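You operate a simulated robot arm through the tools that you are given. There is no shell and no other tool. Be economical: measure what you need, move in short steps, check, and stop when the job is done.

You run a simulated robot arm. Do the job below in one go: nothing can be reset, and whatever is moved stays where it is left.

JOB
Take the padded block on the top of the long bench and put it away on the top of the short bench. Put the 60 mm banded gauge from the end of the roller track on the top of the low pallet and the 50 mm banded gauge on the top of the slat bench. Close the sliding cover. Take the banded board and leave it on the side lane of the roller track. Fetch the grey pan from the top of the slat bench and set it on the top of the low pallet. Fetch the run block labelled "Run 95" from the top of the rack bench and set it on the low block there. Take the angle board from the top of the long bench and leave it on the top of the goods bench. Open the panel drawer, put the square gauge from the top of the long bench in the inside of the panel drawer and shut the drawer again. Take the post on the top of the counter bench and put it away on the top of the glue bench. Any order will do. Set down upright: banded gauge.

The check looks at the end state, three seconds after you hand in, the way a careful person would. Anything else that was tipped, shoved, dropped, spilled or broken makes it a failure. Lids that push on must go on centred and level and be pressed home; caps that screw on are set level and turned clockwise until they are tight.

ROBOT AND FRAMES
A 7-joint arm with a two-finger parallel gripper on a trunk, on a base that drives. Base frame: it is fixed to the floor where the robot stands at the start and does not move with it; the origin is under the middle of the robot, x ahead of it, y to its left, z up. Readings come in mm, rad, newtons and seconds.
With the tool pointing down near the work surface it reaches from about 300 to 720 mm from the robot's upright axis, wherever it stands. Its first joint turns from -2.897 to 2.897 rad. Places, roughly: angle board (12x8x7 cm) [400, 1300, 800]; banded board (24x6x3 cm) [2600, -1700, 800]; banded gauge [4500, -3750, 750]; grey pan (22x15x10 cm) [1300, -4600, 700]; inside of the panel drawer [500, 700, 700]; low block (8x5x3 cm) [-1300, 4200, 700]; padded block (7x6x5 cm) [500, 200, 800]; panel drawer [400, 700, 700]; post (15x3x3 cm) [-1400, -900, 800]; run block [-1250, 4250, 750]; side lane of the roller track [5000, -4100, 700]; sliding cover [2700, -1700, 800]; square gauge [750, 1250, 750]; top of the glue bench [-1300, 2500, 900]; top of the goods bench [-1400, 500, 700]; top of the low pallet [3800, -3800, 300]; top of the short bench [2500, -1600, 800]; top of the slat bench [900, -4500, 700]. Payload 3.43 kg.
Tool frame: the origin (TCP) lies between the finger pads and is the grasp point; the fingertips stand 30 mm ahead of it; z points along the fingers, y is the line along which they close. Largest opening 94 mm; finger width 28, thickness 10; the body of the gripper, 50 by 96 mm, starts 55 mm behind the TCP.
Orientation is that of the tool frame in the base frame, as [roll, pitch, yaw] about the fixed x, y, z axes, in that order (R = Rz(yaw) Ry(pitch) Rx(roll)). With the fingers straight down and closing along the base's y, the tool's x points along the base's -x, its y along +y and its z along -z.

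CONTROLS
- The arm moves only by the tool drive_tool. Its argument "moves" is a list of rows, each a list of 3 entries, a list of its own where there are three numbers: the shift along the tool's x, y, z in units of 400 mm (1.0 is 400 mm), then the turn, a rotation vector about the tool's x, y, z in units of 120 degrees (1.0 is 120 degrees), then the closure, from 0 (fully open) to 1 (shut). In form: [[[tx, ty, tz], [wx, wy, wz], jaw], ...]. A call has 1 to 20 rows; each row is the pose to reach, as a shift and turn from the pose commanded when the call began, along the tool's axes at that moment. A call with a number of a shift or a turn outside -1 to 1 is refused whole. Each row takes 0.2 s and may step no farther than 50 mm and 0.15 rad from the row before; otherwise, or with a gripper value out of range, the whole call is refused. Where a pose cannot be reached the arm comes as near as it can. A force on the tool above 40 N (or 10 N above the force at the start of the call, whichever is more), or a blocked arm, ends the call early, and 0.2 s more pass. The fingers move at their own pace (about 108 mm/s each) and stop on an object; they squeeze with about 33 N. The grip force told is the motor's: it shows also when the fingers shut on nothing. Time passes only in rows, and 0.2 s behind the last, so rows that repeat a pose let the fingers close. It gives the time, the measured TCP pose, the force on the tool (base axes), the opening and the grip force at its end, in the units of the frame above (readings bear some noise), with the torque about the TCP (base axes, N m) and any sound that the robot's microphone picked up, and new pictures: "views" is both (left out), scene, wrist or none.
- Cameras (640 x 400 px; columns grow to the right, rows downward): "scene" is now at [269.4, 338.8, 1233.8]; the picture's right is [-0.00, -0.17, -0.99], its down [-0.36, -0.92, 0.16] and it looks along [-0.93, 0.36, -0.06] (base axes); focal length 214 px, centre (320, 200). "wrist" rides on the gripper at [76, 14, -103] in the tool frame; the picture's right is [-0.18, 0.98, 0.00], its down [-0.75, -0.14, -0.64] and it looks along [-0.63, -0.12, 0.77] (tool axes); focal length 243 px, centre (320, 200).
- move_column(by): slides the trunk up (or, below 0, down) by that many mm; the arm and the scene camera ride with it, the base frame stays. It gives what a move gives, with no picture.
- drive_base(legs): drives the robot by 1 to 6 legs, each [ahead, left, turn to the left] in mm, mm and rad, along the robot's own axes; the way and the turn of a leg run together, so that a leg with both is an arc; at most 1500 mm and 3.142 rad a leg. The arm and the cameras ride along, it lands a little off, and it stops where it bumps. It gives what a move gives, and a new picture of the scene camera.
- turn_head(pan, tilt): turns the head with the scene camera to pan (to the left, within 1.396 rad either way) and tilt (down, from -0.506 to 1.204), counted from straight ahead of the robot. It gives what a move gives, and a new picture of the scene camera.
- measure_at(camera, pixels): for up to 12 pixels [column, row] of the newest picture of that camera ("zoom" is the newest enlarged one), the place [x, y, z] in the base frame of the surface seen there, good to about 2 mm. It takes no simulated time.
- enlarge(camera, box): a new picture of the part [left, top, right, bottom] of that camera's present view, enlarged. It takes no simulated time.
- sign_off(): hands the job in; it is judged then, once.

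Work in short steps. Measure before you move; look again where a grasp or a placing could have gone wrong, and mend it. You have 357 turns and 360 pictures in all, those below and enlarged ones among them. Open the gripper and draw the arm clear of the work before you hand the job in, unless the task says otherwise; then end with one line.

The tools are called after "Request:" as a command line: name --argument value ..., lists and objects as JSON in quotes. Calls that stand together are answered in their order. drive_tool: Moves the arm, as the interface text tells. Its arguments: {"type":"object","properties":{"moves":{"type":"array"},"views":{"type":"string","enum":["both","scene","wrist","none"]}},"required":["moves"]} The other tools are called the same way: move_column (by) slides the trunk up or down; drive_base (legs) drives the base; turn_head (pan, tilt) turns the head that bears the scene camera; measure_at (camera, pixels) gives the place of the surface under pixels of a picture; enlarge (camera, box) takes an enlarged picture of a part of a camera's view; sign_off () hands the job in.

At the start:

```text
t: 0.0
tcp_pos: [260.0, 285.1, 1112.4]
ee_rot: [3.141, 0.0, 3.142]
contact_force: [-1.3, 0.0, -0.1]
moment: [0.01, 0.01, 0.02]
gripper_width: 93.9
grasp_force: 0.1
trunk travel left (down, up): [-25.0, 565.0]
robot x, y, heading: [-3.1, 1.7, 0.004]
head pan, tilt: [1.4, 1.201]
```

scene: 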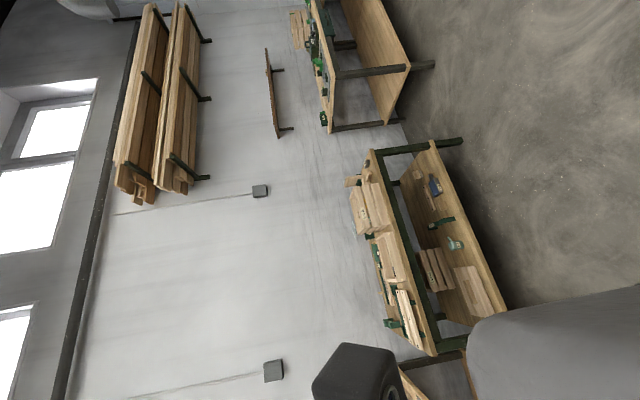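
wrist: 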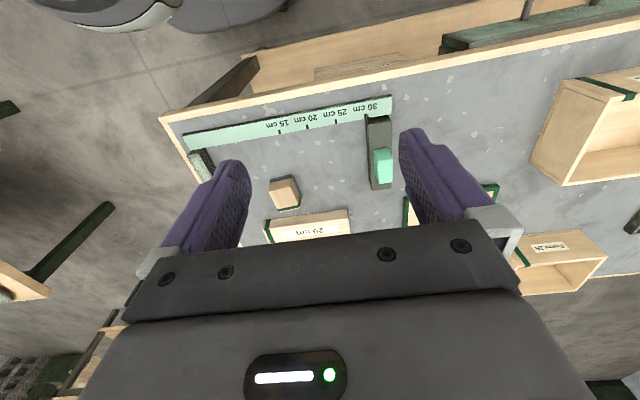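

I'll begin by looking around: the wrist picture shows a bench below with several items. I turn the head to look ahead.

Request:
turn_head --pan 0.3 --tilt 0.7

```text
t: 1.3
tcp_pos: [260.2, 284.0, 1113.3]
ee_rot: [-3.141, -0.001, -3.141]
contact_force: [-0.7, 0.5, 0.8]
moment: [-0.01, 0.01, 0.0]
gripper_width: 93.8
grasp_force: 0.1
trunk travel left (down, up): [-25.0, 565.0]
robot x, y, heading: [0.1, -0.3, -0.001]
head pan, tilt: [0.3, 0.7]
```

scene: 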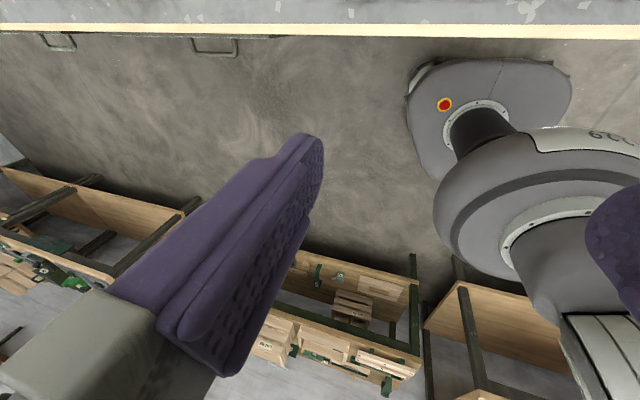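

Request:
turn_head --pan 0.0 --tilt -0.45

Request:
turn_head --pan 1.0 --tilt -0.2

```text
t: 2.7
tcp_pos: [260.3, 283.7, 1113.5]
ee_rot: [3.141, -0.001, 3.142]
contact_force: [0.2, 0.0, -0.4]
moment: [-0.04, 0.03, -0.01]
gripper_width: 93.9
grasp_force: 0.1
trunk travel left (down, up): [-25.0, 565.0]
robot x, y, heading: [-0.5, 3.7, -0.002]
head pan, tilt: [0.0, -0.45]
```

scene: 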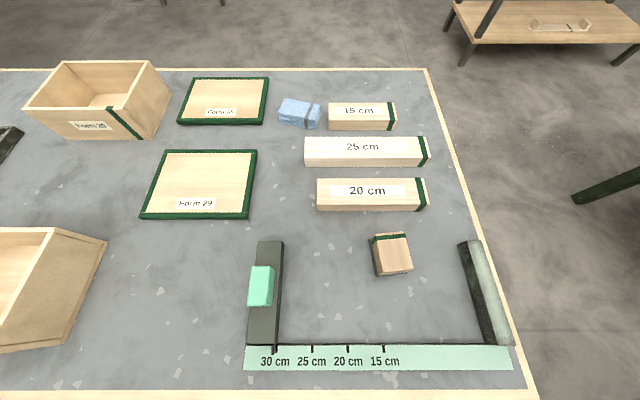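

```text
t: 4.0
tcp_pos: [260.0, 284.0, 1113.4]
ee_rot: [-3.141, 0.001, -3.14]
contact_force: [0.9, -0.2, 1.0]
moment: [-0.02, 0.01, 0.03]
gripper_width: 93.9
grasp_force: 0.0
trunk travel left (down, up): [-25.0, 565.0]
robot x, y, heading: [-1.2, 0.7, 0.002]
head pan, tilt: [1.0, -0.201]
```

scene: 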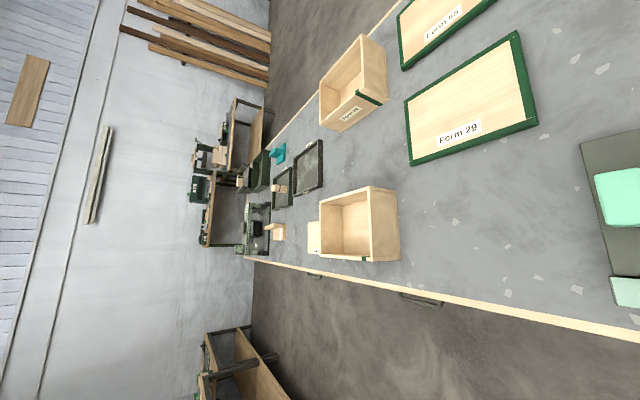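

The blue soft item and the wooden block with a green edge are both candidates for the padded block. I look again and measure them.

Request:
turn_head --pan 0.0 --tilt -0.45

Request:
measure_at --camera "scene" --pixels '[[285, 103], [300, 110], [312, 108], [392, 250], [380, 240], [404, 238], [410, 270], [380, 276], [440, 220], [300, 240], [520, 390], [30, 388]]'

Request:
enlarge --camera "scene" --box '[240, 70, 440, 300]'

```text
t: 5.2
tcp_pos: [260.3, 284.7, 1114.3]
ee_rot: [3.141, 0.0, -3.141]
contact_force: [0.3, -0.5, 1.5]
moment: [-0.01, 0.01, 0.0]
gripper_width: 93.9
grasp_force: 0.0
trunk travel left (down, up): [-25.0, 565.0]
robot x, y, heading: [2.8, -1.8, -0.001]
head pan, tilt: [0.0, -0.45]
```

scene: 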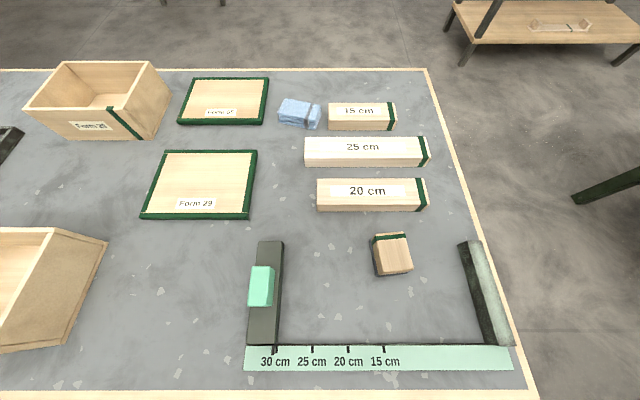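

```text
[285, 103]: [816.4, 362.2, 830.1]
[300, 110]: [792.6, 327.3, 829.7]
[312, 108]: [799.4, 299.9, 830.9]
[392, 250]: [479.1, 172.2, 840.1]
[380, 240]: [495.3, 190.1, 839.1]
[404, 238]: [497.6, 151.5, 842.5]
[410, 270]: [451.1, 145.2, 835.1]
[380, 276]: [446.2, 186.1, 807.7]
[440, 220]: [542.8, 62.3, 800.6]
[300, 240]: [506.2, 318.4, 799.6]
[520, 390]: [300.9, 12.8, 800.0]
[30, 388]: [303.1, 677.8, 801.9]
```

```text
1.74 times, centred on (340, 185) of scene
```

zoom: 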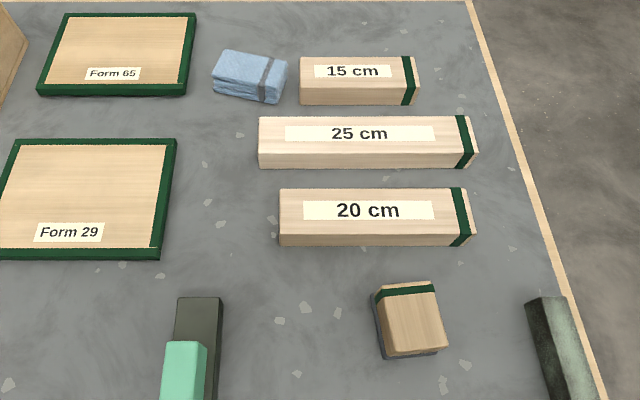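

The padded block is the wooden block at about (475,170), its top at z=840. First I do the drawer and square gauge, so I drive left along the bench.

Request:
drive_base --legs '[[0, 750, 0]]'

```text
t: 9.2
tcp_pos: [245.2, 1011.7, 1112.4]
ee_rot: [-3.141, 0.001, -3.12]
contact_force: [0.3, -0.3, 0.5]
moment: [0.02, 0.0, -0.01]
gripper_width: 94.2
grasp_force: 0.1
trunk travel left (down, up): [-25.0, 565.0]
robot x, y, heading: [-7.8, 722.6, 0.018]
head pan, tilt: [0.0, -0.45]
```

scene: 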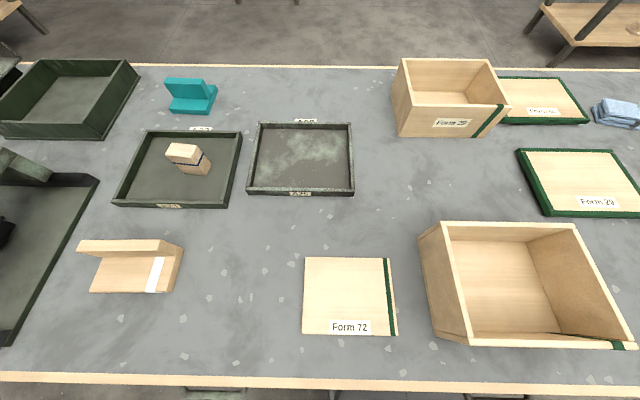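

An L-shaped board at (130,265), a teal L-shaped piece at (190,95) and a block in a tray at (188,158) are in view. I measure them and zoom in.

Request:
measure_at --camera "scene" --pixels '[[130, 245], [105, 280], [165, 280], [190, 85], [190, 105], [215, 95], [185, 150], [195, 168], [205, 158], [215, 388], [475, 396], [130, 190]]'

Request:
enlarge --camera "scene" --box '[0, 50, 260, 300]'

```text
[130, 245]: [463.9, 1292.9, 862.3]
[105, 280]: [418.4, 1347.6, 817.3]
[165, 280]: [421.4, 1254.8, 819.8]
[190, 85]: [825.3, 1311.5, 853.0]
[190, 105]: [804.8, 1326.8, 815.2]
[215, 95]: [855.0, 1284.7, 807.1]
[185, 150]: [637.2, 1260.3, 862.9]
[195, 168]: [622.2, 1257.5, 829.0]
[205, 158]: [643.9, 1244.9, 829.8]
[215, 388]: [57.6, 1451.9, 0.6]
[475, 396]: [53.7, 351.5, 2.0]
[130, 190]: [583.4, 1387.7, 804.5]
```

```text
1.60 times, centred on (130, 175) of scene
```

zoom: 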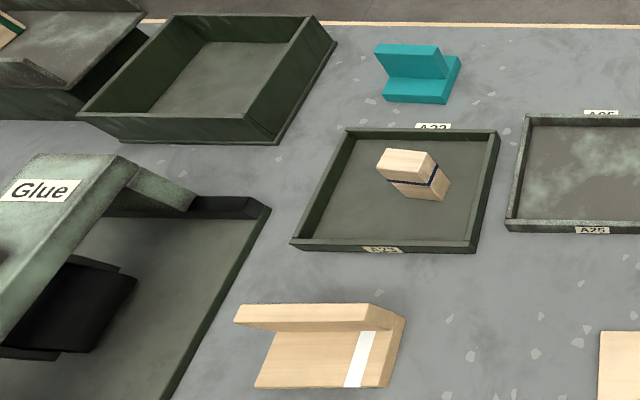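

I need a view of the bench front and drawers, so I back off.

Request:
drive_base --legs '[[-700, 200, 0]]'

Request:
turn_head --pan 0.0 --tilt -0.5

```text
t: 13.2
tcp_pos: [-472.3, 1195.6, 1113.3]
ee_rot: [-3.141, -0.001, -3.118]
contact_force: [-0.4, -0.3, 0.0]
moment: [0.0, 0.02, 0.01]
gripper_width: 94.1
grasp_force: 0.0
trunk travel left (down, up): [-25.0, 565.0]
robot x, y, heading: [-726.8, 905.3, 0.021]
head pan, tilt: [0.0, -0.45]
```

scene: 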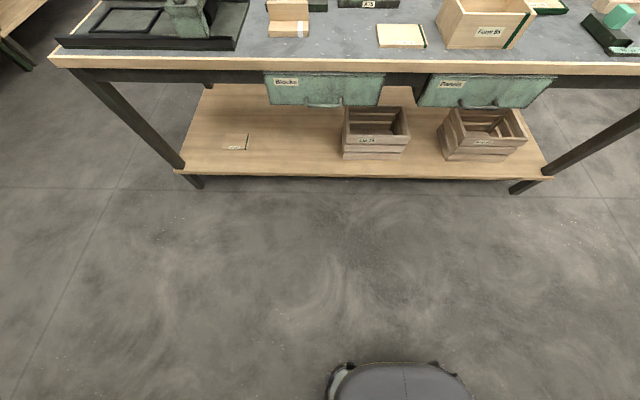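

```text
t: 13.8
tcp_pos: [-471.5, 1195.9, 1112.6]
ee_rot: [3.14, 0.0, -3.12]
contact_force: [1.1, -0.8, -0.6]
moment: [-0.01, 0.0, -0.01]
gripper_width: 94.0
grasp_force: 0.0
trunk travel left (down, up): [-25.0, 565.0]
robot x, y, heading: [-724.4, 904.7, 0.023]
head pan, tilt: [0.0, -0.499]
```

scene: 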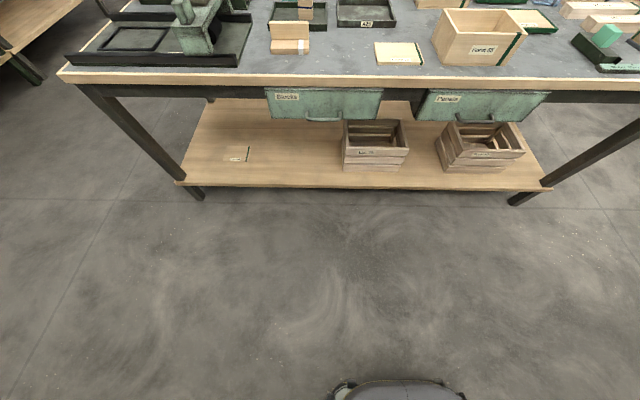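

Request:
enlarge --camera "scene" --box '[240, 60, 580, 180]'

Request:
measure_at --camera "scene" --pixels '[[266, 95], [379, 97], [325, 120], [340, 119], [308, 118], [272, 118], [420, 118], [545, 100], [483, 121], [462, 120], [505, 121], [322, 104]]'

```text
1.88 times, centred on (410, 120) of scene
```

zoom: 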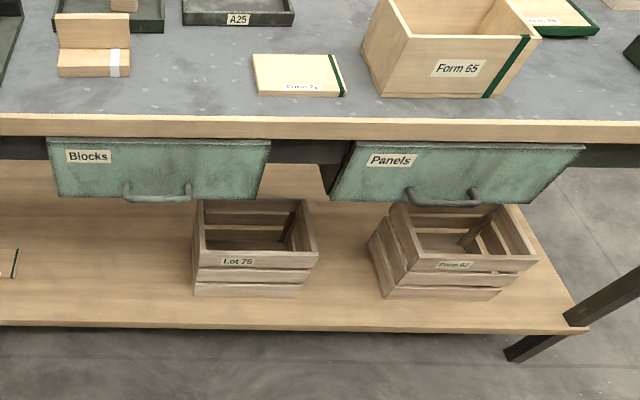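

```text
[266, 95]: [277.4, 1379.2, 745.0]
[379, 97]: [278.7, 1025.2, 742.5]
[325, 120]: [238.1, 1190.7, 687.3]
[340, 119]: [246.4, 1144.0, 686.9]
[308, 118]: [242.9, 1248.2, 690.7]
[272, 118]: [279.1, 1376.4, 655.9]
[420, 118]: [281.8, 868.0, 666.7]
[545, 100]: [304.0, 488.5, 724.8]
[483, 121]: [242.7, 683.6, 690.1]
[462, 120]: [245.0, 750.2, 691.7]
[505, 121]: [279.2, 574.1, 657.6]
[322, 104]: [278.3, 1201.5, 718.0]
```

The "Panels" drawer is the right one, with its handle bar at about (240,690,690). I drive back to the bench to inspect the gauge candidates closely.

Request:
measure_at --camera "scene" --pixels '[[400, 384], [340, 390], [455, 390], [190, 185], [535, 182], [400, 188]]'

Request:
drive_base --legs '[[730, 50, -0.02]]'

```text
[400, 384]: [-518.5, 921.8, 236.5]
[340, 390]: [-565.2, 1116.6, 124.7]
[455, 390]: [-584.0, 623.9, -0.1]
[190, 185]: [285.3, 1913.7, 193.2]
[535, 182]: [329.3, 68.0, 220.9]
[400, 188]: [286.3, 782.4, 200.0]
```

```text
t: 17.8
tcp_pos: [248.9, 1258.8, 1112.7]
ee_rot: [3.141, -0.001, -3.124]
contact_force: [-0.3, -0.5, 0.1]
moment: [0.01, -0.02, 0.02]
gripper_width: 94.1
grasp_force: 0.0
trunk travel left (down, up): [-25.0, 565.0]
robot x, y, heading: [-7.9, 970.3, 0.019]
head pan, tilt: [0.0, -0.499]
```

scene: 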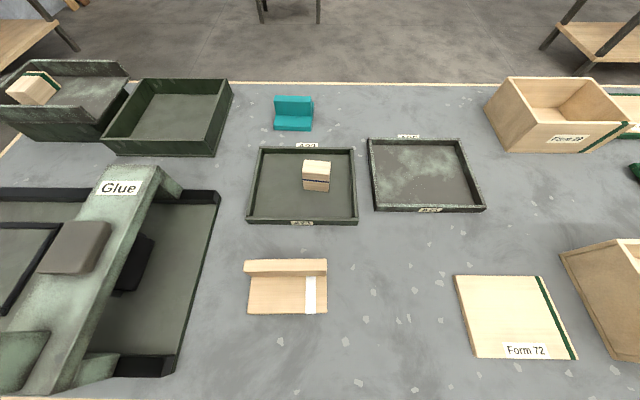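

Request:
enlarge --camera "scene" --box '[230, 80, 370, 240]'

Request:
measure_at --camera "scene" --pixels '[[294, 97], [276, 98], [312, 98], [294, 118], [276, 126], [311, 126], [305, 164], [329, 164], [317, 180], [306, 188], [328, 190], [317, 166]]'

```text
2.50 times, centred on (300, 160) of scene
```

zoom: 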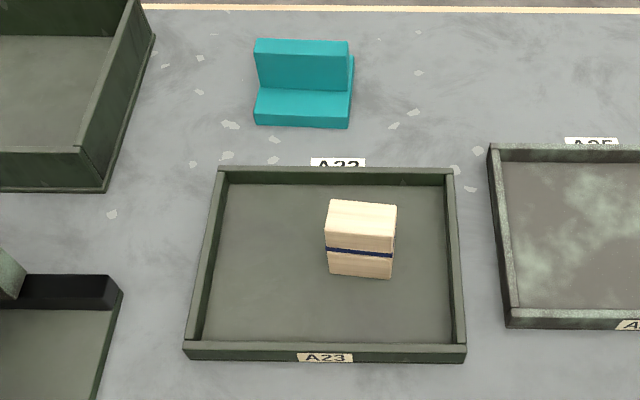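

```text
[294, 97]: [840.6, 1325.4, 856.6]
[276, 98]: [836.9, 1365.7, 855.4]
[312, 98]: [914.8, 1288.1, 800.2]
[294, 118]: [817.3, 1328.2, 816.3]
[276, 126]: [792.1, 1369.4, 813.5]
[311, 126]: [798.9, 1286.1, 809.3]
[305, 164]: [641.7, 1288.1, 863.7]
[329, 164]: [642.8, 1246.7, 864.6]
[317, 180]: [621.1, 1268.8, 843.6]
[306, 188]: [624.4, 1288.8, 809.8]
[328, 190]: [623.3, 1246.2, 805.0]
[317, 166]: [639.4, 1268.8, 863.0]
```

The block in the tray looks like a banded gauge, while the teal L looks like a square gauge; I'll confirm this later when I see the roller track gauges. Now I take the angle board and measure it first.

Request:
measure_at --camera "scene" --pixels '[[250, 262], [322, 262], [250, 272], [322, 272], [286, 260], [286, 274], [286, 290], [286, 308], [250, 308], [322, 310], [324, 285], [286, 267]]'

Request:
enlarge --camera "scene" --box '[220, 240, 360, 330]'

```text
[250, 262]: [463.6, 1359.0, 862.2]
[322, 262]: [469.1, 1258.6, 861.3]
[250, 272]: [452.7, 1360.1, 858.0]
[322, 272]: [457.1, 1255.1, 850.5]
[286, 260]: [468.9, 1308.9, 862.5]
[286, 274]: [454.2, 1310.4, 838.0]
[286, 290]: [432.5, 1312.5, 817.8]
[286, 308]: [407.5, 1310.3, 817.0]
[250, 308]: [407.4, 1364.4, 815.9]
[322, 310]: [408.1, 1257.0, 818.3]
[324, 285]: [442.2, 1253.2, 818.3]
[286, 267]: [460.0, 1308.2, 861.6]
```

```text
4.44 times, centred on (290, 285) of scene
```

zoom: 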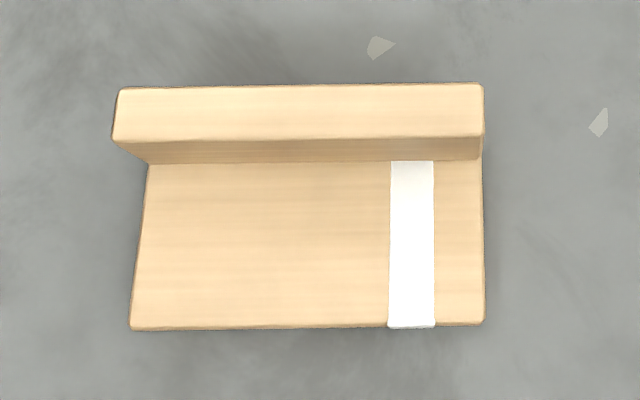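

Grasp the upright wall of the angle board (x 454–472, top z 862). I move above it while turning the tool 90°.

Request:
drive_tool --moves '[[[-0.049, 0.01, 0.037], [0, 0, 0.068], 0], [[-0.098, 0.02, 0.074], [0, 0, 0.136], 0], [[-0.147, 0.031, 0.111], [0, 0, 0.205], 0], [[-0.195, 0.041, 0.148], [0, 0, 0.273], 0], [[-0.244, 0.051, 0.185], [0, 0, 0.341], 0], [[-0.293, 0.061, 0.222], [0, 0, 0.409], 0], [[-0.342, 0.072, 0.259], [0, 0, 0.477], 0], [[-0.391, 0.082, 0.296], [0, 0, 0.545], 0], [[-0.44, 0.092, 0.333], [0, 0, 0.614], 0], [[-0.489, 0.102, 0.37], [0, 0, 0.682], 0], [[-0.5375, 0.1125, 0.4075], [0, 0, 0.75], 0], [[-0.5375, 0.1125, 0.4075], [0, 0, 0.75], 0]]' --views "wrist"

```text
t: 20.4
tcp_pos: [463.7, 1304.9, 950.5]
ee_rot: [3.14, 0.0, 1.586]
contact_force: [-0.3, -0.2, -0.2]
moment: [0.02, 0.02, 0.0]
gripper_width: 94.2
grasp_force: 0.1
trunk travel left (down, up): [-25.0, 565.0]
robot x, y, heading: [-3.7, 963.8, 0.017]
head pan, tilt: [0.0, -0.499]
```

wrist: 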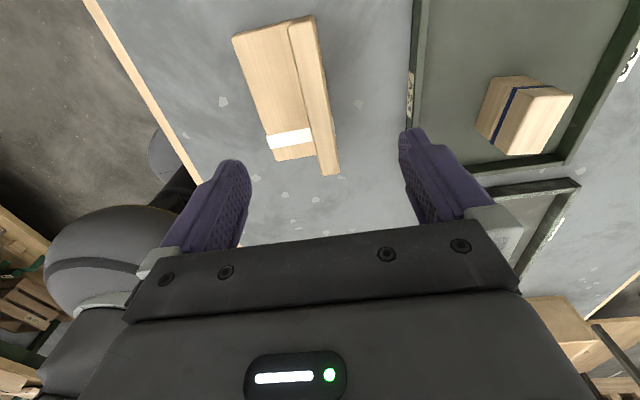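

The tool is aligned above the wall. I go down 95 mm and close.

Request:
drive_tool --moves '[[[0, 0, 0.1], [0, 0, 0], 0], [[0, 0, 0.2], [0, 0, 0], 0], [[0, 0, 0.236], [0, 0, 0], 0], [[0, 0, 0.236], [0, 0, 0], 1], [[0, 0, 0.236], [0, 0, 0], 1], [[0, 0, 0.236], [0, 0, 0], 1], [[0, 0, 0.136], [0, 0, 0], 1], [[0, 0, 0.036], [0, 0, 0], 1]]' --views "wrist"

```text
t: 22.2
tcp_pos: [467.6, 1306.6, 934.0]
ee_rot: [3.141, 0.001, 1.588]
contact_force: [-0.5, -0.8, -1.3]
moment: [-0.02, 0.02, -0.02]
gripper_width: 22.1
grasp_force: 33.0
trunk travel left (down, up): [-25.0, 565.0]
robot x, y, heading: [-9.4, 969.9, 0.016]
head pan, tilt: [0.0, -0.499]
```

wrist: 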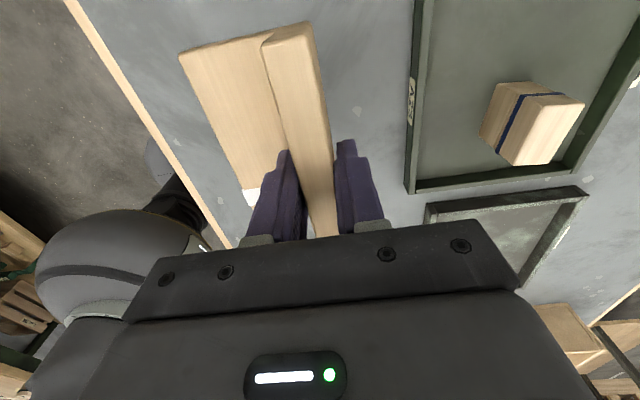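

The angle board is held (22 mm). I raise and retract, then back off and turn toward the goods bench.

Request:
drive_tool --moves '[[[0, 0, -0.11], [0, 0, 0], 1], [[0, 0, -0.22], [0, 0, 0], 1], [[0, 0, -0.33], [0, 0, 0], 1], [[0, 0, -0.42], [0, 0, 0], 1], [[0, -0.11, -0.42], [0, 0, 0], 1], [[0, -0.22, -0.42], [0, 0, 0], 1], [[0, -0.33, -0.42], [0, 0, 0], 1], [[0, -0.44, -0.42], [0, 0, 0], 1], [[0, -0.5, -0.42], [0, 0, 0], 1]]' --views "none"

Request:
drive_base --legs '[[-450, 0, 0], [0, 0, 3.12]]'

```text
t: 24.2
tcp_pos: [263.4, 1302.0, 1101.8]
ee_rot: [-3.14, -0.001, 1.588]
contact_force: [0.3, 0.2, -1.4]
moment: [0.01, -0.01, -0.02]
gripper_width: 21.9
grasp_force: 33.1
trunk travel left (down, up): [-25.0, 565.0]
robot x, y, heading: [-5.9, 970.9, 0.02]
head pan, tilt: [0.0, -0.499]
```

```text
t: 34.2
tcp_pos: [-722.3, 625.6, 1101.6]
ee_rot: [3.14, 0.002, -1.548]
contact_force: [0.5, 0.4, -1.4]
moment: [0.02, 0.03, 0.01]
gripper_width: 22.1
grasp_force: 33.5
trunk travel left (down, up): [-25.0, 565.0]
robot x, y, heading: [-454.1, 963.7, -3.121]
head pan, tilt: [0.0, -0.499]
```

scene: 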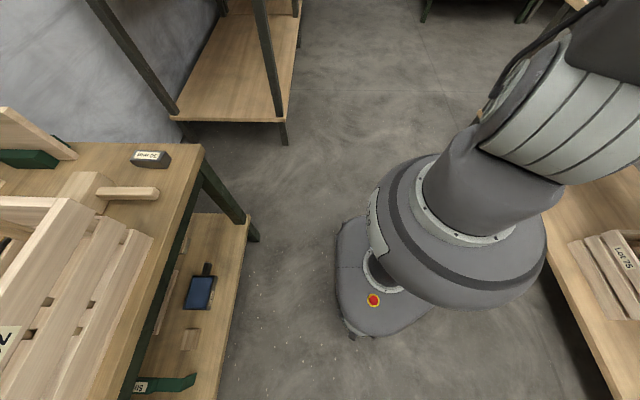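

The scene camera evidently rides with the hand and its yaw. I pan left to see the goods bench.

Request:
turn_head --pan 0.7 --tilt 0.0

```text
t: 35.3
tcp_pos: [-722.7, 626.4, 1101.7]
ee_rot: [-3.141, -0.001, -1.549]
contact_force: [-0.1, 0.1, -0.9]
moment: [0.01, 0.04, 0.03]
gripper_width: 21.8
grasp_force: 33.0
trunk travel left (down, up): [-25.0, 565.0]
robot x, y, heading: [-455.4, 961.1, -3.12]
head pan, tilt: [0.7, 0.0]
```

scene: 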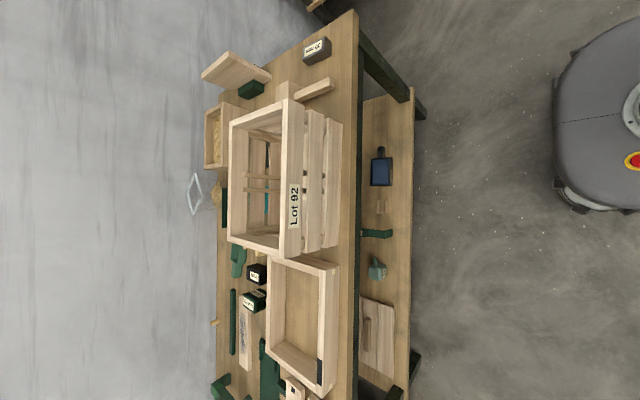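

Request:
measure_at --camera "scene" --pixels '[[356, 14], [362, 395], [318, 50], [342, 60], [345, 100], [310, 90], [348, 120], [300, 65], [285, 68], [335, 110], [268, 75], [350, 170]]'

Request:
enlarge --camera "scene" --box '[190, 0, 390, 400]'

```text
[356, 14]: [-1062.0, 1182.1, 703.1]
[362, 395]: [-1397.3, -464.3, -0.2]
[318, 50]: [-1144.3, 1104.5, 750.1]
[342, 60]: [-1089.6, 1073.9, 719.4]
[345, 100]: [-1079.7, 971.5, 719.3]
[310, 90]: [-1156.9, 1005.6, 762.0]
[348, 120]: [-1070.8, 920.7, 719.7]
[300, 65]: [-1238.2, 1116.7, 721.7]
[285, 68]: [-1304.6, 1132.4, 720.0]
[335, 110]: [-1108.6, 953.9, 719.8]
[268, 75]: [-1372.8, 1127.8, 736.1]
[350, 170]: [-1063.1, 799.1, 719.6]
```

```text
1.00 times, centred on (290, 200) of scene (not enlarged: the box is as wide or as high as the picture)
```

zoom: 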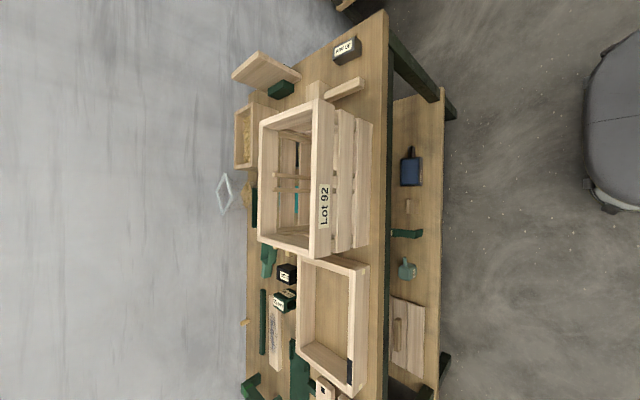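

I drive nearer to view the free spots from above.

Request:
drive_base --legs '[[260, -250, 0]]'

Request:
turn_head --pan 0.4 --tilt 0.0

```text
t: 37.6
tcp_pos: [-982.2, 866.8, 1102.0]
ee_rot: [-3.141, 0.001, -1.545]
contact_force: [-0.9, -0.1, -1.0]
moment: [0.03, -0.02, 0.02]
gripper_width: 21.6
grasp_force: 32.7
trunk travel left (down, up): [-25.0, 565.0]
robot x, y, heading: [-717.8, 1200.4, -3.111]
head pan, tilt: [0.7, 0.0]
```

scene: 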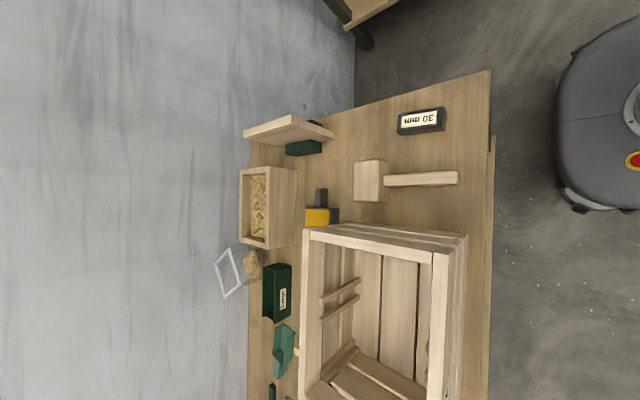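

```text
t: 38.4
tcp_pos: [-982.3, 866.3, 1102.2]
ee_rot: [-3.141, 0.001, -1.545]
contact_force: [0.1, -0.1, -1.8]
moment: [0.01, 0.03, 0.0]
gripper_width: 21.6
grasp_force: 33.3
trunk travel left (down, up): [-25.0, 565.0]
robot x, y, heading: [-719.5, 1203.0, -3.117]
head pan, tilt: [0.4, 0.0]
```

scene: 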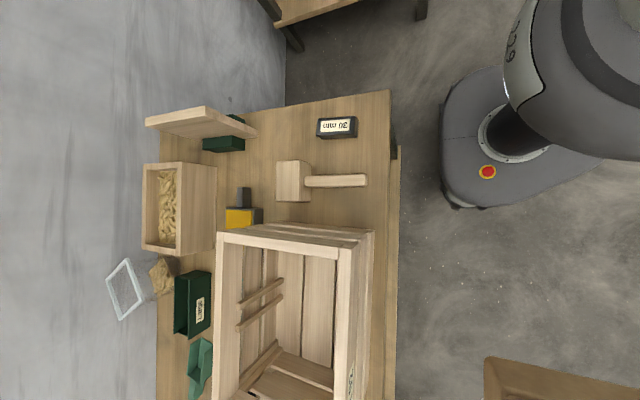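

Request:
measure_at --camera "scene" --pixels '[[258, 112], [314, 112], [258, 155], [314, 155], [258, 195], [272, 160], [350, 155], [388, 95], [350, 210], [375, 180], [312, 200], [375, 215]]'

Request:
enlarge --camera "scene" --box '[140, 80, 420, 255]'

```text
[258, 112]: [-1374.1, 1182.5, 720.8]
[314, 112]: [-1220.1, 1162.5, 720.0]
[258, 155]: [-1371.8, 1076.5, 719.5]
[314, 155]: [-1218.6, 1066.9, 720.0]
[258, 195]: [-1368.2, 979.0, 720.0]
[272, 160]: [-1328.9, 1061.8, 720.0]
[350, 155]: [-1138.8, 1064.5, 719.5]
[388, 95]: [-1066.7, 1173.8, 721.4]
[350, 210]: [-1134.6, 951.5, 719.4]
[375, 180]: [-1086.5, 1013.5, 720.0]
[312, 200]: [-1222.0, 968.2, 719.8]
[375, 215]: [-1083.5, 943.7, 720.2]
```

```text
2.29 times, centred on (280, 168) of scene
```

zoom: 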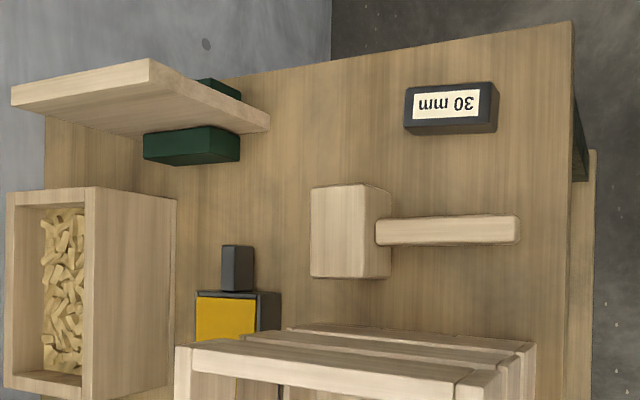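

Request:
measure_at --camera "zoom" --pixels '[[300, 62], [400, 46], [350, 194], [350, 180], [318, 188], [388, 195], [240, 190], [265, 110], [268, 135], [450, 235], [410, 130], [450, 92]]'

```text
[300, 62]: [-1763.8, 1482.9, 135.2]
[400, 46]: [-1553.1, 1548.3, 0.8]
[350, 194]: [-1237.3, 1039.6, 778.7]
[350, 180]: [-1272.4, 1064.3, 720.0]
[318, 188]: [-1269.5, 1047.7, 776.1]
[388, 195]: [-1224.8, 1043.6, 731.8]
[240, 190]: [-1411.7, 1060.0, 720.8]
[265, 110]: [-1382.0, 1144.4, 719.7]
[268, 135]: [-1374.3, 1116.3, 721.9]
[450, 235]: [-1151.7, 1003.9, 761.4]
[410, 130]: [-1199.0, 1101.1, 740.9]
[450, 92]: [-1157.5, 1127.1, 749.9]
```

Free zone on the goods bench: x −1375…−1205, y 1050…1178, z 720. I move above it with the board's long side along x.

Request:
drive_tool --moves '[[[-0.0536, 0.0686, 0], [0, 0, -0.067], 1], [[-0.1073, 0.1373, 0], [0, 0, -0.134], 1], [[-0.161, 0.206, 0], [0, 0, -0.201], 1], [[-0.2145, 0.2745, 0], [0, 0, -0.268], 1], [[-0.268, 0.343, 0], [0, 0, -0.335], 1], [[-0.322, 0.412, 0], [0, 0, -0.403], 1], [[-0.375, 0.48, 0], [0, 0, -0.47], 1], [[-0.429, 0.549, 0], [0, 0, -0.537], 1], [[-0.483, 0.618, 0], [0, 0, -0.604], 1], [[-0.536, 0.686, 0], [0, 0, -0.671], 1], [[-0.59, 0.755, 0], [0, 0, -0.738], 1], [[-0.59, 0.755, 0.1], [0, 0, -0.738], 1], [[-0.59, 0.755, 0.2], [0, 0, -0.738], 1], [[-0.59, 0.755, 0.3], [0, 0, -0.738], 1], [[-0.59, 0.755, 0.4], [0, 0, -0.738], 1], [[-0.59, 0.755, 0.5], [0, 0, -0.738], 1]]' --views "both"

```text
t: 41.8
tcp_pos: [-1295.5, 1094.9, 904.7]
ee_rot: [-3.142, 0.0, -0.001]
contact_force: [0.2, -1.0, -1.6]
moment: [-0.02, 0.01, 0.01]
gripper_width: 21.9
grasp_force: 32.3
trunk travel left (down, up): [-25.0, 565.0]
robot x, y, heading: [-717.8, 1201.6, -3.116]
head pan, tilt: [0.4, 0.0]
```

scene: 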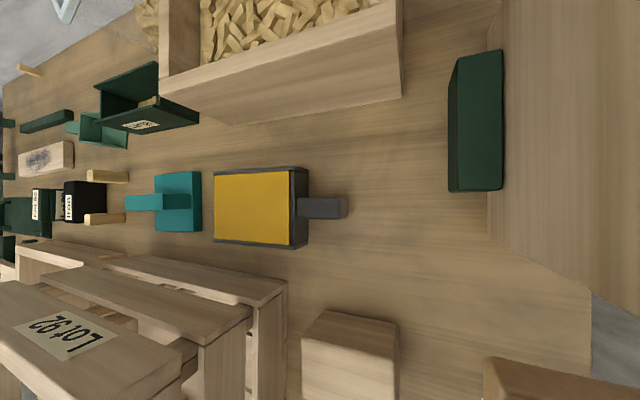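
wrist: 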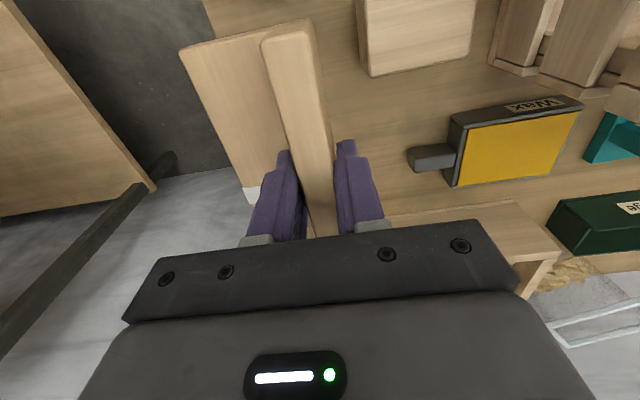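

I check the bench edge and neighbours under the held board.

Request:
measure_at --camera "wrist" --pixels '[[216, 30], [240, 185], [345, 20], [362, 70], [195, 100], [330, 60], [415, 150], [260, 230]]'

Request:
measure_at --camera "scene" --pixels '[[505, 385], [590, 290], [490, 190], [450, 190], [395, 330], [350, 320]]'

```text
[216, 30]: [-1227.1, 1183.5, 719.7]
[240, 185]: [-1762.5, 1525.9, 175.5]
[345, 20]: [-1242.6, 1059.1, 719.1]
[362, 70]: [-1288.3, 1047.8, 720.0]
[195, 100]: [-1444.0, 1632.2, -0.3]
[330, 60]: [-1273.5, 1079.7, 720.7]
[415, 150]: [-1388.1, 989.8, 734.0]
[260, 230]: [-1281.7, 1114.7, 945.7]
```

```text
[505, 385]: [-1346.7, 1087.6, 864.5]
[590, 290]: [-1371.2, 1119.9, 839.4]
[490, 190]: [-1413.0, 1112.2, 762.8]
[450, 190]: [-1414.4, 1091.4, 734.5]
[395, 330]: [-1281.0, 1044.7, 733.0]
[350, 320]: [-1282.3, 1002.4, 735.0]
```

Clearance is adequate (bench edge y 1183, bracket at x −1371). I lower, release partly and lift away.

Request:
drive_tool --moves '[[[0.02, 0, 0.1], [0, 0, 0], 1], [[0.02, 0, 0.2], [0, 0, 0], 1], [[0.02, 0, 0.28], [0, 0, 0], 1], [[0.02, 0, 0.31], [0, 0, 0], 1], [[0.02, 0, 0.322], [0, 0, 0], 1], [[0.02, 0, 0.322], [0, 0, 0], 1]]' --views "wrist"

```text
t: 43.2
tcp_pos: [-1285.0, 1095.1, 775.5]
ee_rot: [3.139, 0.006, -0.001]
contact_force: [-5.8, -1.4, 19.8]
moment: [0.0, -0.6, -0.01]
gripper_width: 21.6
grasp_force: 32.8
trunk travel left (down, up): [-25.0, 565.0]
robot x, y, heading: [-717.0, 1201.5, -3.112]
head pan, tilt: [0.4, 0.0]
```

wrist: 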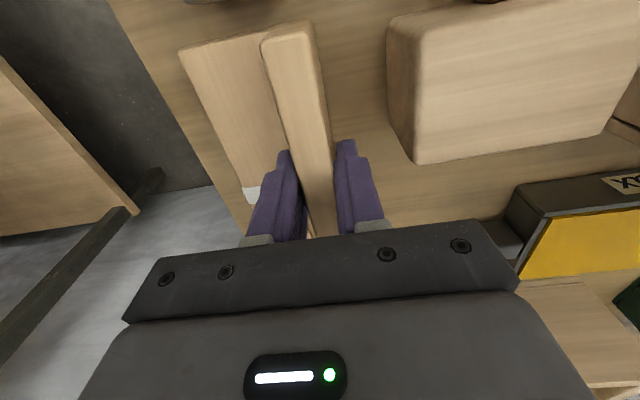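

It rests on the bench (about 20 N contact). I open partly and lift.

Request:
drive_tool --moves '[[[0, 0, -0.005], [0, 0, 0], 0.6], [[0, 0, -0.005], [0, 0, 0], 0.6], [[0, 0, -0.06], [0, 0, 0], 0.6], [[0, 0, -0.16], [0, 0, 0], 0.5], [[0, 0, -0.28], [0, 0, 0], 0.3], [[0, 0, -0.4], [0, 0, 0], 0], [[0, 0, -0.5], [0, 0, 0], 0], [[0, 0, -0.6], [0, 0, 0], 0], [[0, 0, -0.7], [0, 0, 0], 0], [[0, 0, -0.8], [0, 0, 0], 0]]' --views "both"

```text
t: 45.4
tcp_pos: [-1284.0, 1095.2, 1091.8]
ee_rot: [3.14, -0.001, 0.001]
contact_force: [-0.2, 0.5, 0.0]
moment: [-0.02, 0.02, -0.02]
gripper_width: 93.7
grasp_force: 0.1
trunk travel left (down, up): [-25.0, 565.0]
robot x, y, heading: [-715.6, 1203.7, -3.118]
head pan, tilt: [0.4, 0.0]
```

scene: 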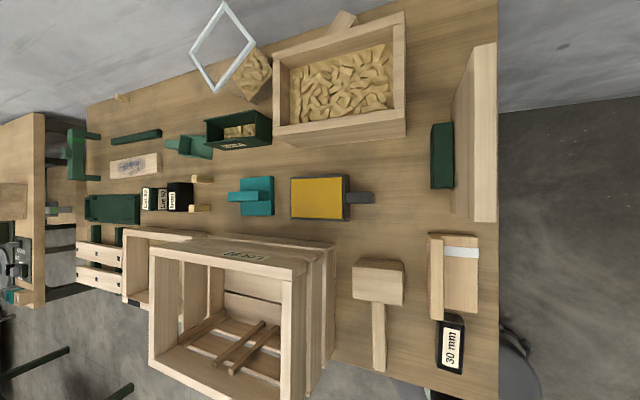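
wrist: 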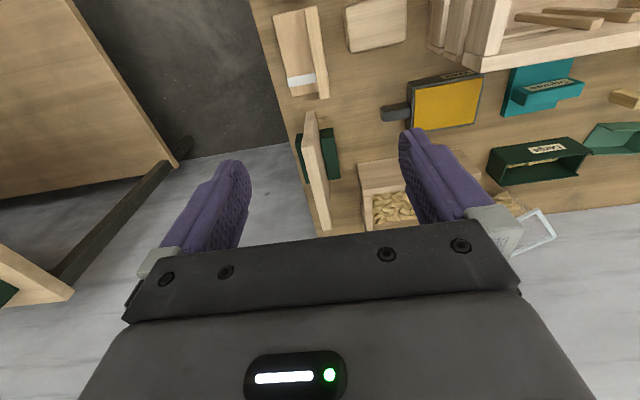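

The angle board stands on the goods bench. I retract and drive toward the counter bench.

Request:
drive_tool --moves '[[[0.11, 0, 0], [0, 0, 0], 0], [[0.22, 0, 0], [0, 0, 0], 0], [[0.33, 0, 0], [0, 0, 0], 0], [[0.44, 0, 0], [0, 0, 0], 0], [[0.55, 0, 0], [0, 0, 0], 0], [[0.66, 0, 0], [0, 0, 0], 0], [[0.75, 0, 0], [0, 0, 0], 0]]' --views "none"

Request:
turn_head --pan 0.0 --tilt -0.5

Request:
drive_base --legs '[[-100, 1300, 0]]'

```text
t: 47.0
tcp_pos: [-983.2, 1097.5, 1096.0]
ee_rot: [-3.141, 0.0, 0.001]
contact_force: [0.0, -0.8, -0.1]
moment: [-0.03, 0.0, -0.01]
gripper_width: 94.0
grasp_force: 0.0
trunk travel left (down, up): [-25.0, 565.0]
robot x, y, heading: [-717.9, 1205.2, -3.115]
head pan, tilt: [0.4, 0.0]
```

```text
t: 47.9
tcp_pos: [-983.7, 1097.8, 1095.0]
ee_rot: [-3.141, 0.0, 0.0]
contact_force: [-0.7, -0.6, 0.1]
moment: [-0.02, -0.03, -0.02]
gripper_width: 94.2
grasp_force: 0.1
trunk travel left (down, up): [-25.0, 565.0]
robot x, y, heading: [-717.7, 1202.0, -3.113]
head pan, tilt: [0.0, -0.499]
```

scene: 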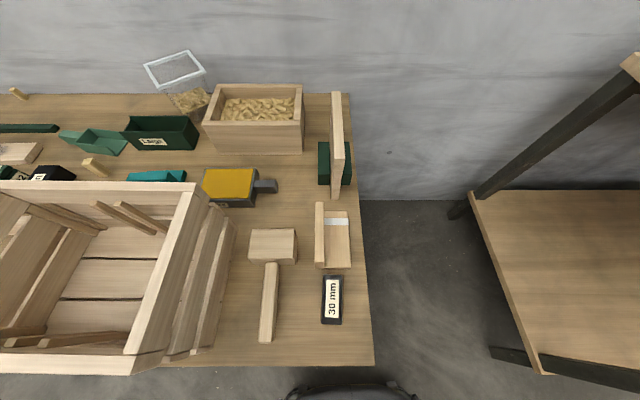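

```text
t: 54.6
tcp_pos: [-860.3, -220.0, 1095.6]
ee_rot: [3.141, 0.0, -0.018]
contact_force: [-0.3, 0.2, -0.9]
moment: [-0.01, 0.0, 0.01]
gripper_width: 93.8
grasp_force: 0.0
trunk travel left (down, up): [-25.0, 565.0]
robot x, y, heading: [-590.9, -119.8, -3.133]
head pan, tilt: [0.0, -0.499]
```

scene: 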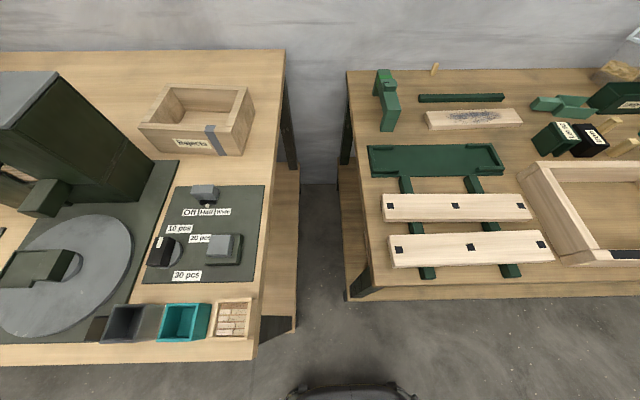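

Request:
drive_base --legs '[[0, 700, 0]]'

```text
t: 58.5
tcp_pos: [-856.1, -929.2, 1094.9]
ee_rot: [-3.141, 0.0, -0.027]
contact_force: [-0.3, 0.2, 0.6]
moment: [0.01, 0.02, 0.01]
gripper_width: 94.1
grasp_force: 0.0
trunk travel left (down, up): [-25.0, 565.0]
robot x, y, heading: [-586.5, -833.4, 3.143]
head pan, tilt: [0.0, -0.499]
```

scene: 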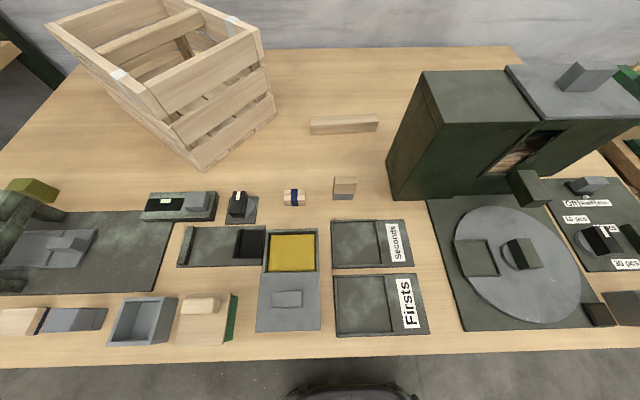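

The post candidate is the long bar at (343,124). I measure it.

Request:
measure_at --camera "scene" --pixels '[[312, 120], [375, 118], [343, 118], [312, 132], [376, 130], [343, 130], [290, 195], [340, 185], [420, 110], [200, 130], [600, 70], [320, 363]]'

Request:
enlarge --camera "scene" --box '[260, 80, 420, 220]'

```text
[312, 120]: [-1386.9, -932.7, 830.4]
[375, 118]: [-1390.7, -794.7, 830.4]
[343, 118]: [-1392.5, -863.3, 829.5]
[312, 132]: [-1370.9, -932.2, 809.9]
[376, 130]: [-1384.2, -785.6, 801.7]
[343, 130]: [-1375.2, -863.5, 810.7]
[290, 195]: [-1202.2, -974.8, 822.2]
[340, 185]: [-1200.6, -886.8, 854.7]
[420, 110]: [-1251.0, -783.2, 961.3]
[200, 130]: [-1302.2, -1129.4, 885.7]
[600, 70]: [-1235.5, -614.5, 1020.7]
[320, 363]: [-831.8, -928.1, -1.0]
```

```text
2.86 times, centred on (340, 150) of scene
```

zoom: 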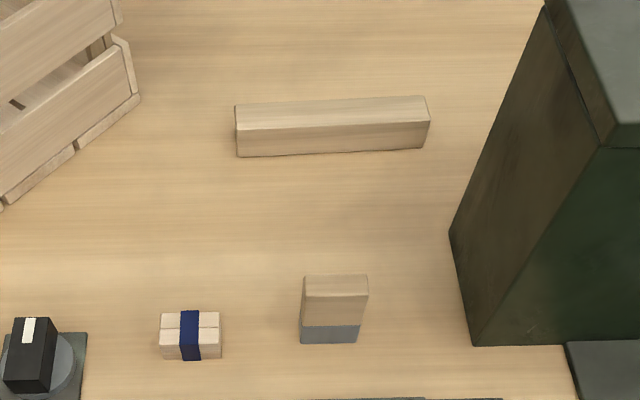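

Request:
measure_at --camera "scene" --pixels '[[320, 350], [320, 354], [320, 358], [450, 348], [150, 358], [340, 385], [360, 395], [375, 390]]'

Request:
turn_head --pan 0.0 --tilt 0.2

```text
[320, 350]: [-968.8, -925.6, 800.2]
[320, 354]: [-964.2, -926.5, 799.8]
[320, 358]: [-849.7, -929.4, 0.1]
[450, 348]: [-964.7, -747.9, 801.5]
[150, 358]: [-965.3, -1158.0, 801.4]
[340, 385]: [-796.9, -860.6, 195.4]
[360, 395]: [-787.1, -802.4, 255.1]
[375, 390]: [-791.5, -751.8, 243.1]
```

```text
t: 59.5
tcp_pos: [-858.5, -928.3, 1096.0]
ee_rot: [3.141, 0.001, -0.027]
contact_force: [0.4, -0.6, 0.8]
moment: [0.0, -0.03, 0.0]
gripper_width: 93.9
grasp_force: 0.0
trunk travel left (down, up): [-25.0, 565.0]
robot x, y, heading: [-587.6, -830.4, 3.144]
head pan, tilt: [0.0, 0.201]
```

scene: 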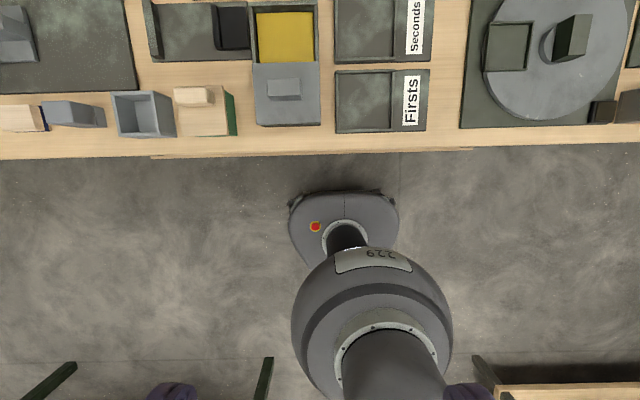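

The bench front is at x −964 and the robot front at −796. I drive 130 mm ahead to reach the post at (−1386,−862).

Request:
drive_base --legs '[[130, 0, 0]]'

```text
t: 60.9
tcp_pos: [-968.8, -928.9, 1095.2]
ee_rot: [-3.141, -0.002, -0.032]
contact_force: [-0.8, 0.1, -0.4]
moment: [0.0, -0.03, 0.0]
gripper_width: 93.9
grasp_force: 0.1
trunk travel left (down, up): [-25.0, 565.0]
robot x, y, heading: [-698.0, -829.2, 3.141]
head pan, tilt: [0.0, 0.201]
stopped in leg 1: the robot was blocked; the commanded pose is now the measured one
```

scene: 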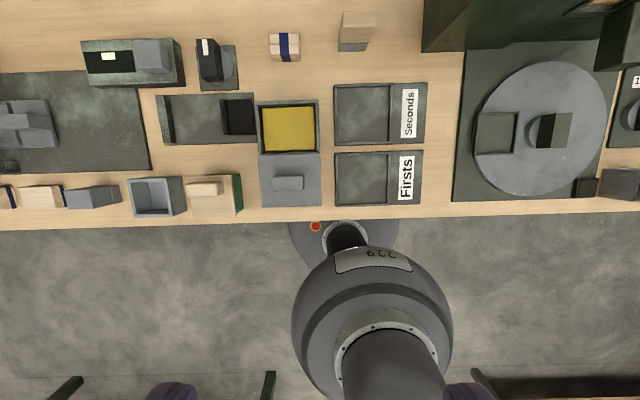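

The base stopped against the bench; the reach of 688 mm suffices. I move over the post at height, turning 87°.

Request:
drive_tool --moves '[[[-0.09, -0.012, 0], [0, 0, 0.0656], 0], [[-0.18, -0.024, 0], [0, 0, 0.131], 0], [[-0.27, -0.036, 0], [0, 0, 0.197], 0], [[-0.36, -0.048, 0], [0, 0, 0.262], 0], [[-0.45, -0.06, 0], [0, 0, 0.328], 0], [[-0.54, -0.072, 0], [0, 0, 0.394], 0], [[-0.63, -0.084, 0], [0, 0, 0.459], 0], [[-0.72, -0.096, 0], [0, 0, 0.525], 0], [[-0.81, -0.108, 0], [0, 0, 0.59], 0], [[-0.9, -0.12, 0], [0, 0, 0.656], 0], [[-0.98, -0.135, 0], [0, 0, 0.7217], 0]]' --views "wrist"

```text
t: 63.3
tcp_pos: [-1360.7, -862.5, 1094.9]
ee_rot: [-3.137, 0.0, -1.541]
contact_force: [-0.2, 0.6, -0.2]
moment: [0.03, -0.02, 0.0]
gripper_width: 94.2
grasp_force: 0.1
trunk travel left (down, up): [-25.0, 565.0]
robot x, y, heading: [-701.6, -828.0, 3.135]
head pan, tilt: [0.0, 0.201]
```

wrist: 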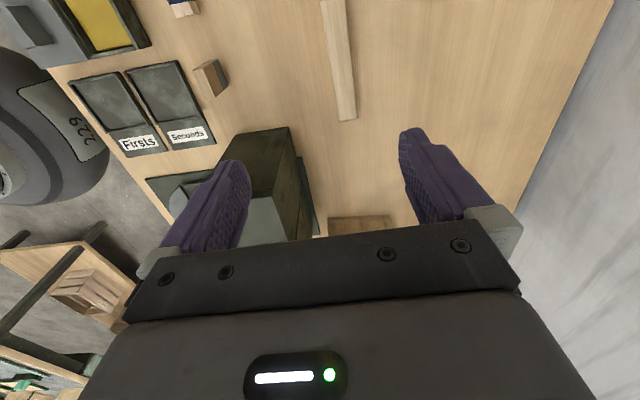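

Request:
drive_tool --moves '[[[0, 0.065, 0.1], [0, 0, 0], 0], [[0, 0.065, 0.2], [0, 0, 0], 0], [[0, 0.065, 0.3], [0, 0, 0], 0], [[0, 0.065, 0.4], [0, 0, 0], 0], [[0, 0.065, 0.5], [0, 0, 0], 0], [[0, 0.065, 0.56], [0, 0, 0], 0]]' --views "both"

```text
t: 64.7
tcp_pos: [-1385.5, -864.4, 871.2]
ee_rot: [-3.139, -0.001, -1.541]
contact_force: [0.9, -0.4, -0.4]
moment: [0.01, 0.01, -0.02]
gripper_width: 94.1
grasp_force: 0.1
trunk travel left (down, up): [-25.0, 565.0]
robot x, y, heading: [-697.8, -824.9, 3.14]
head pan, tilt: [0.0, 0.201]
```

scene: 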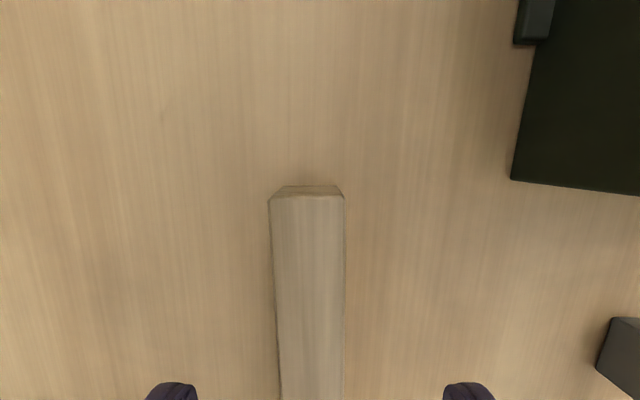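
wrist: 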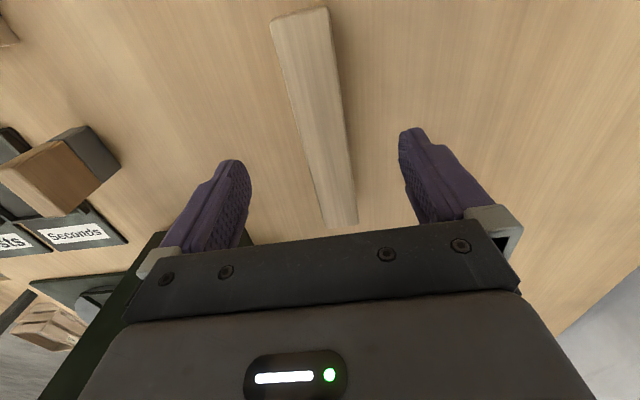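

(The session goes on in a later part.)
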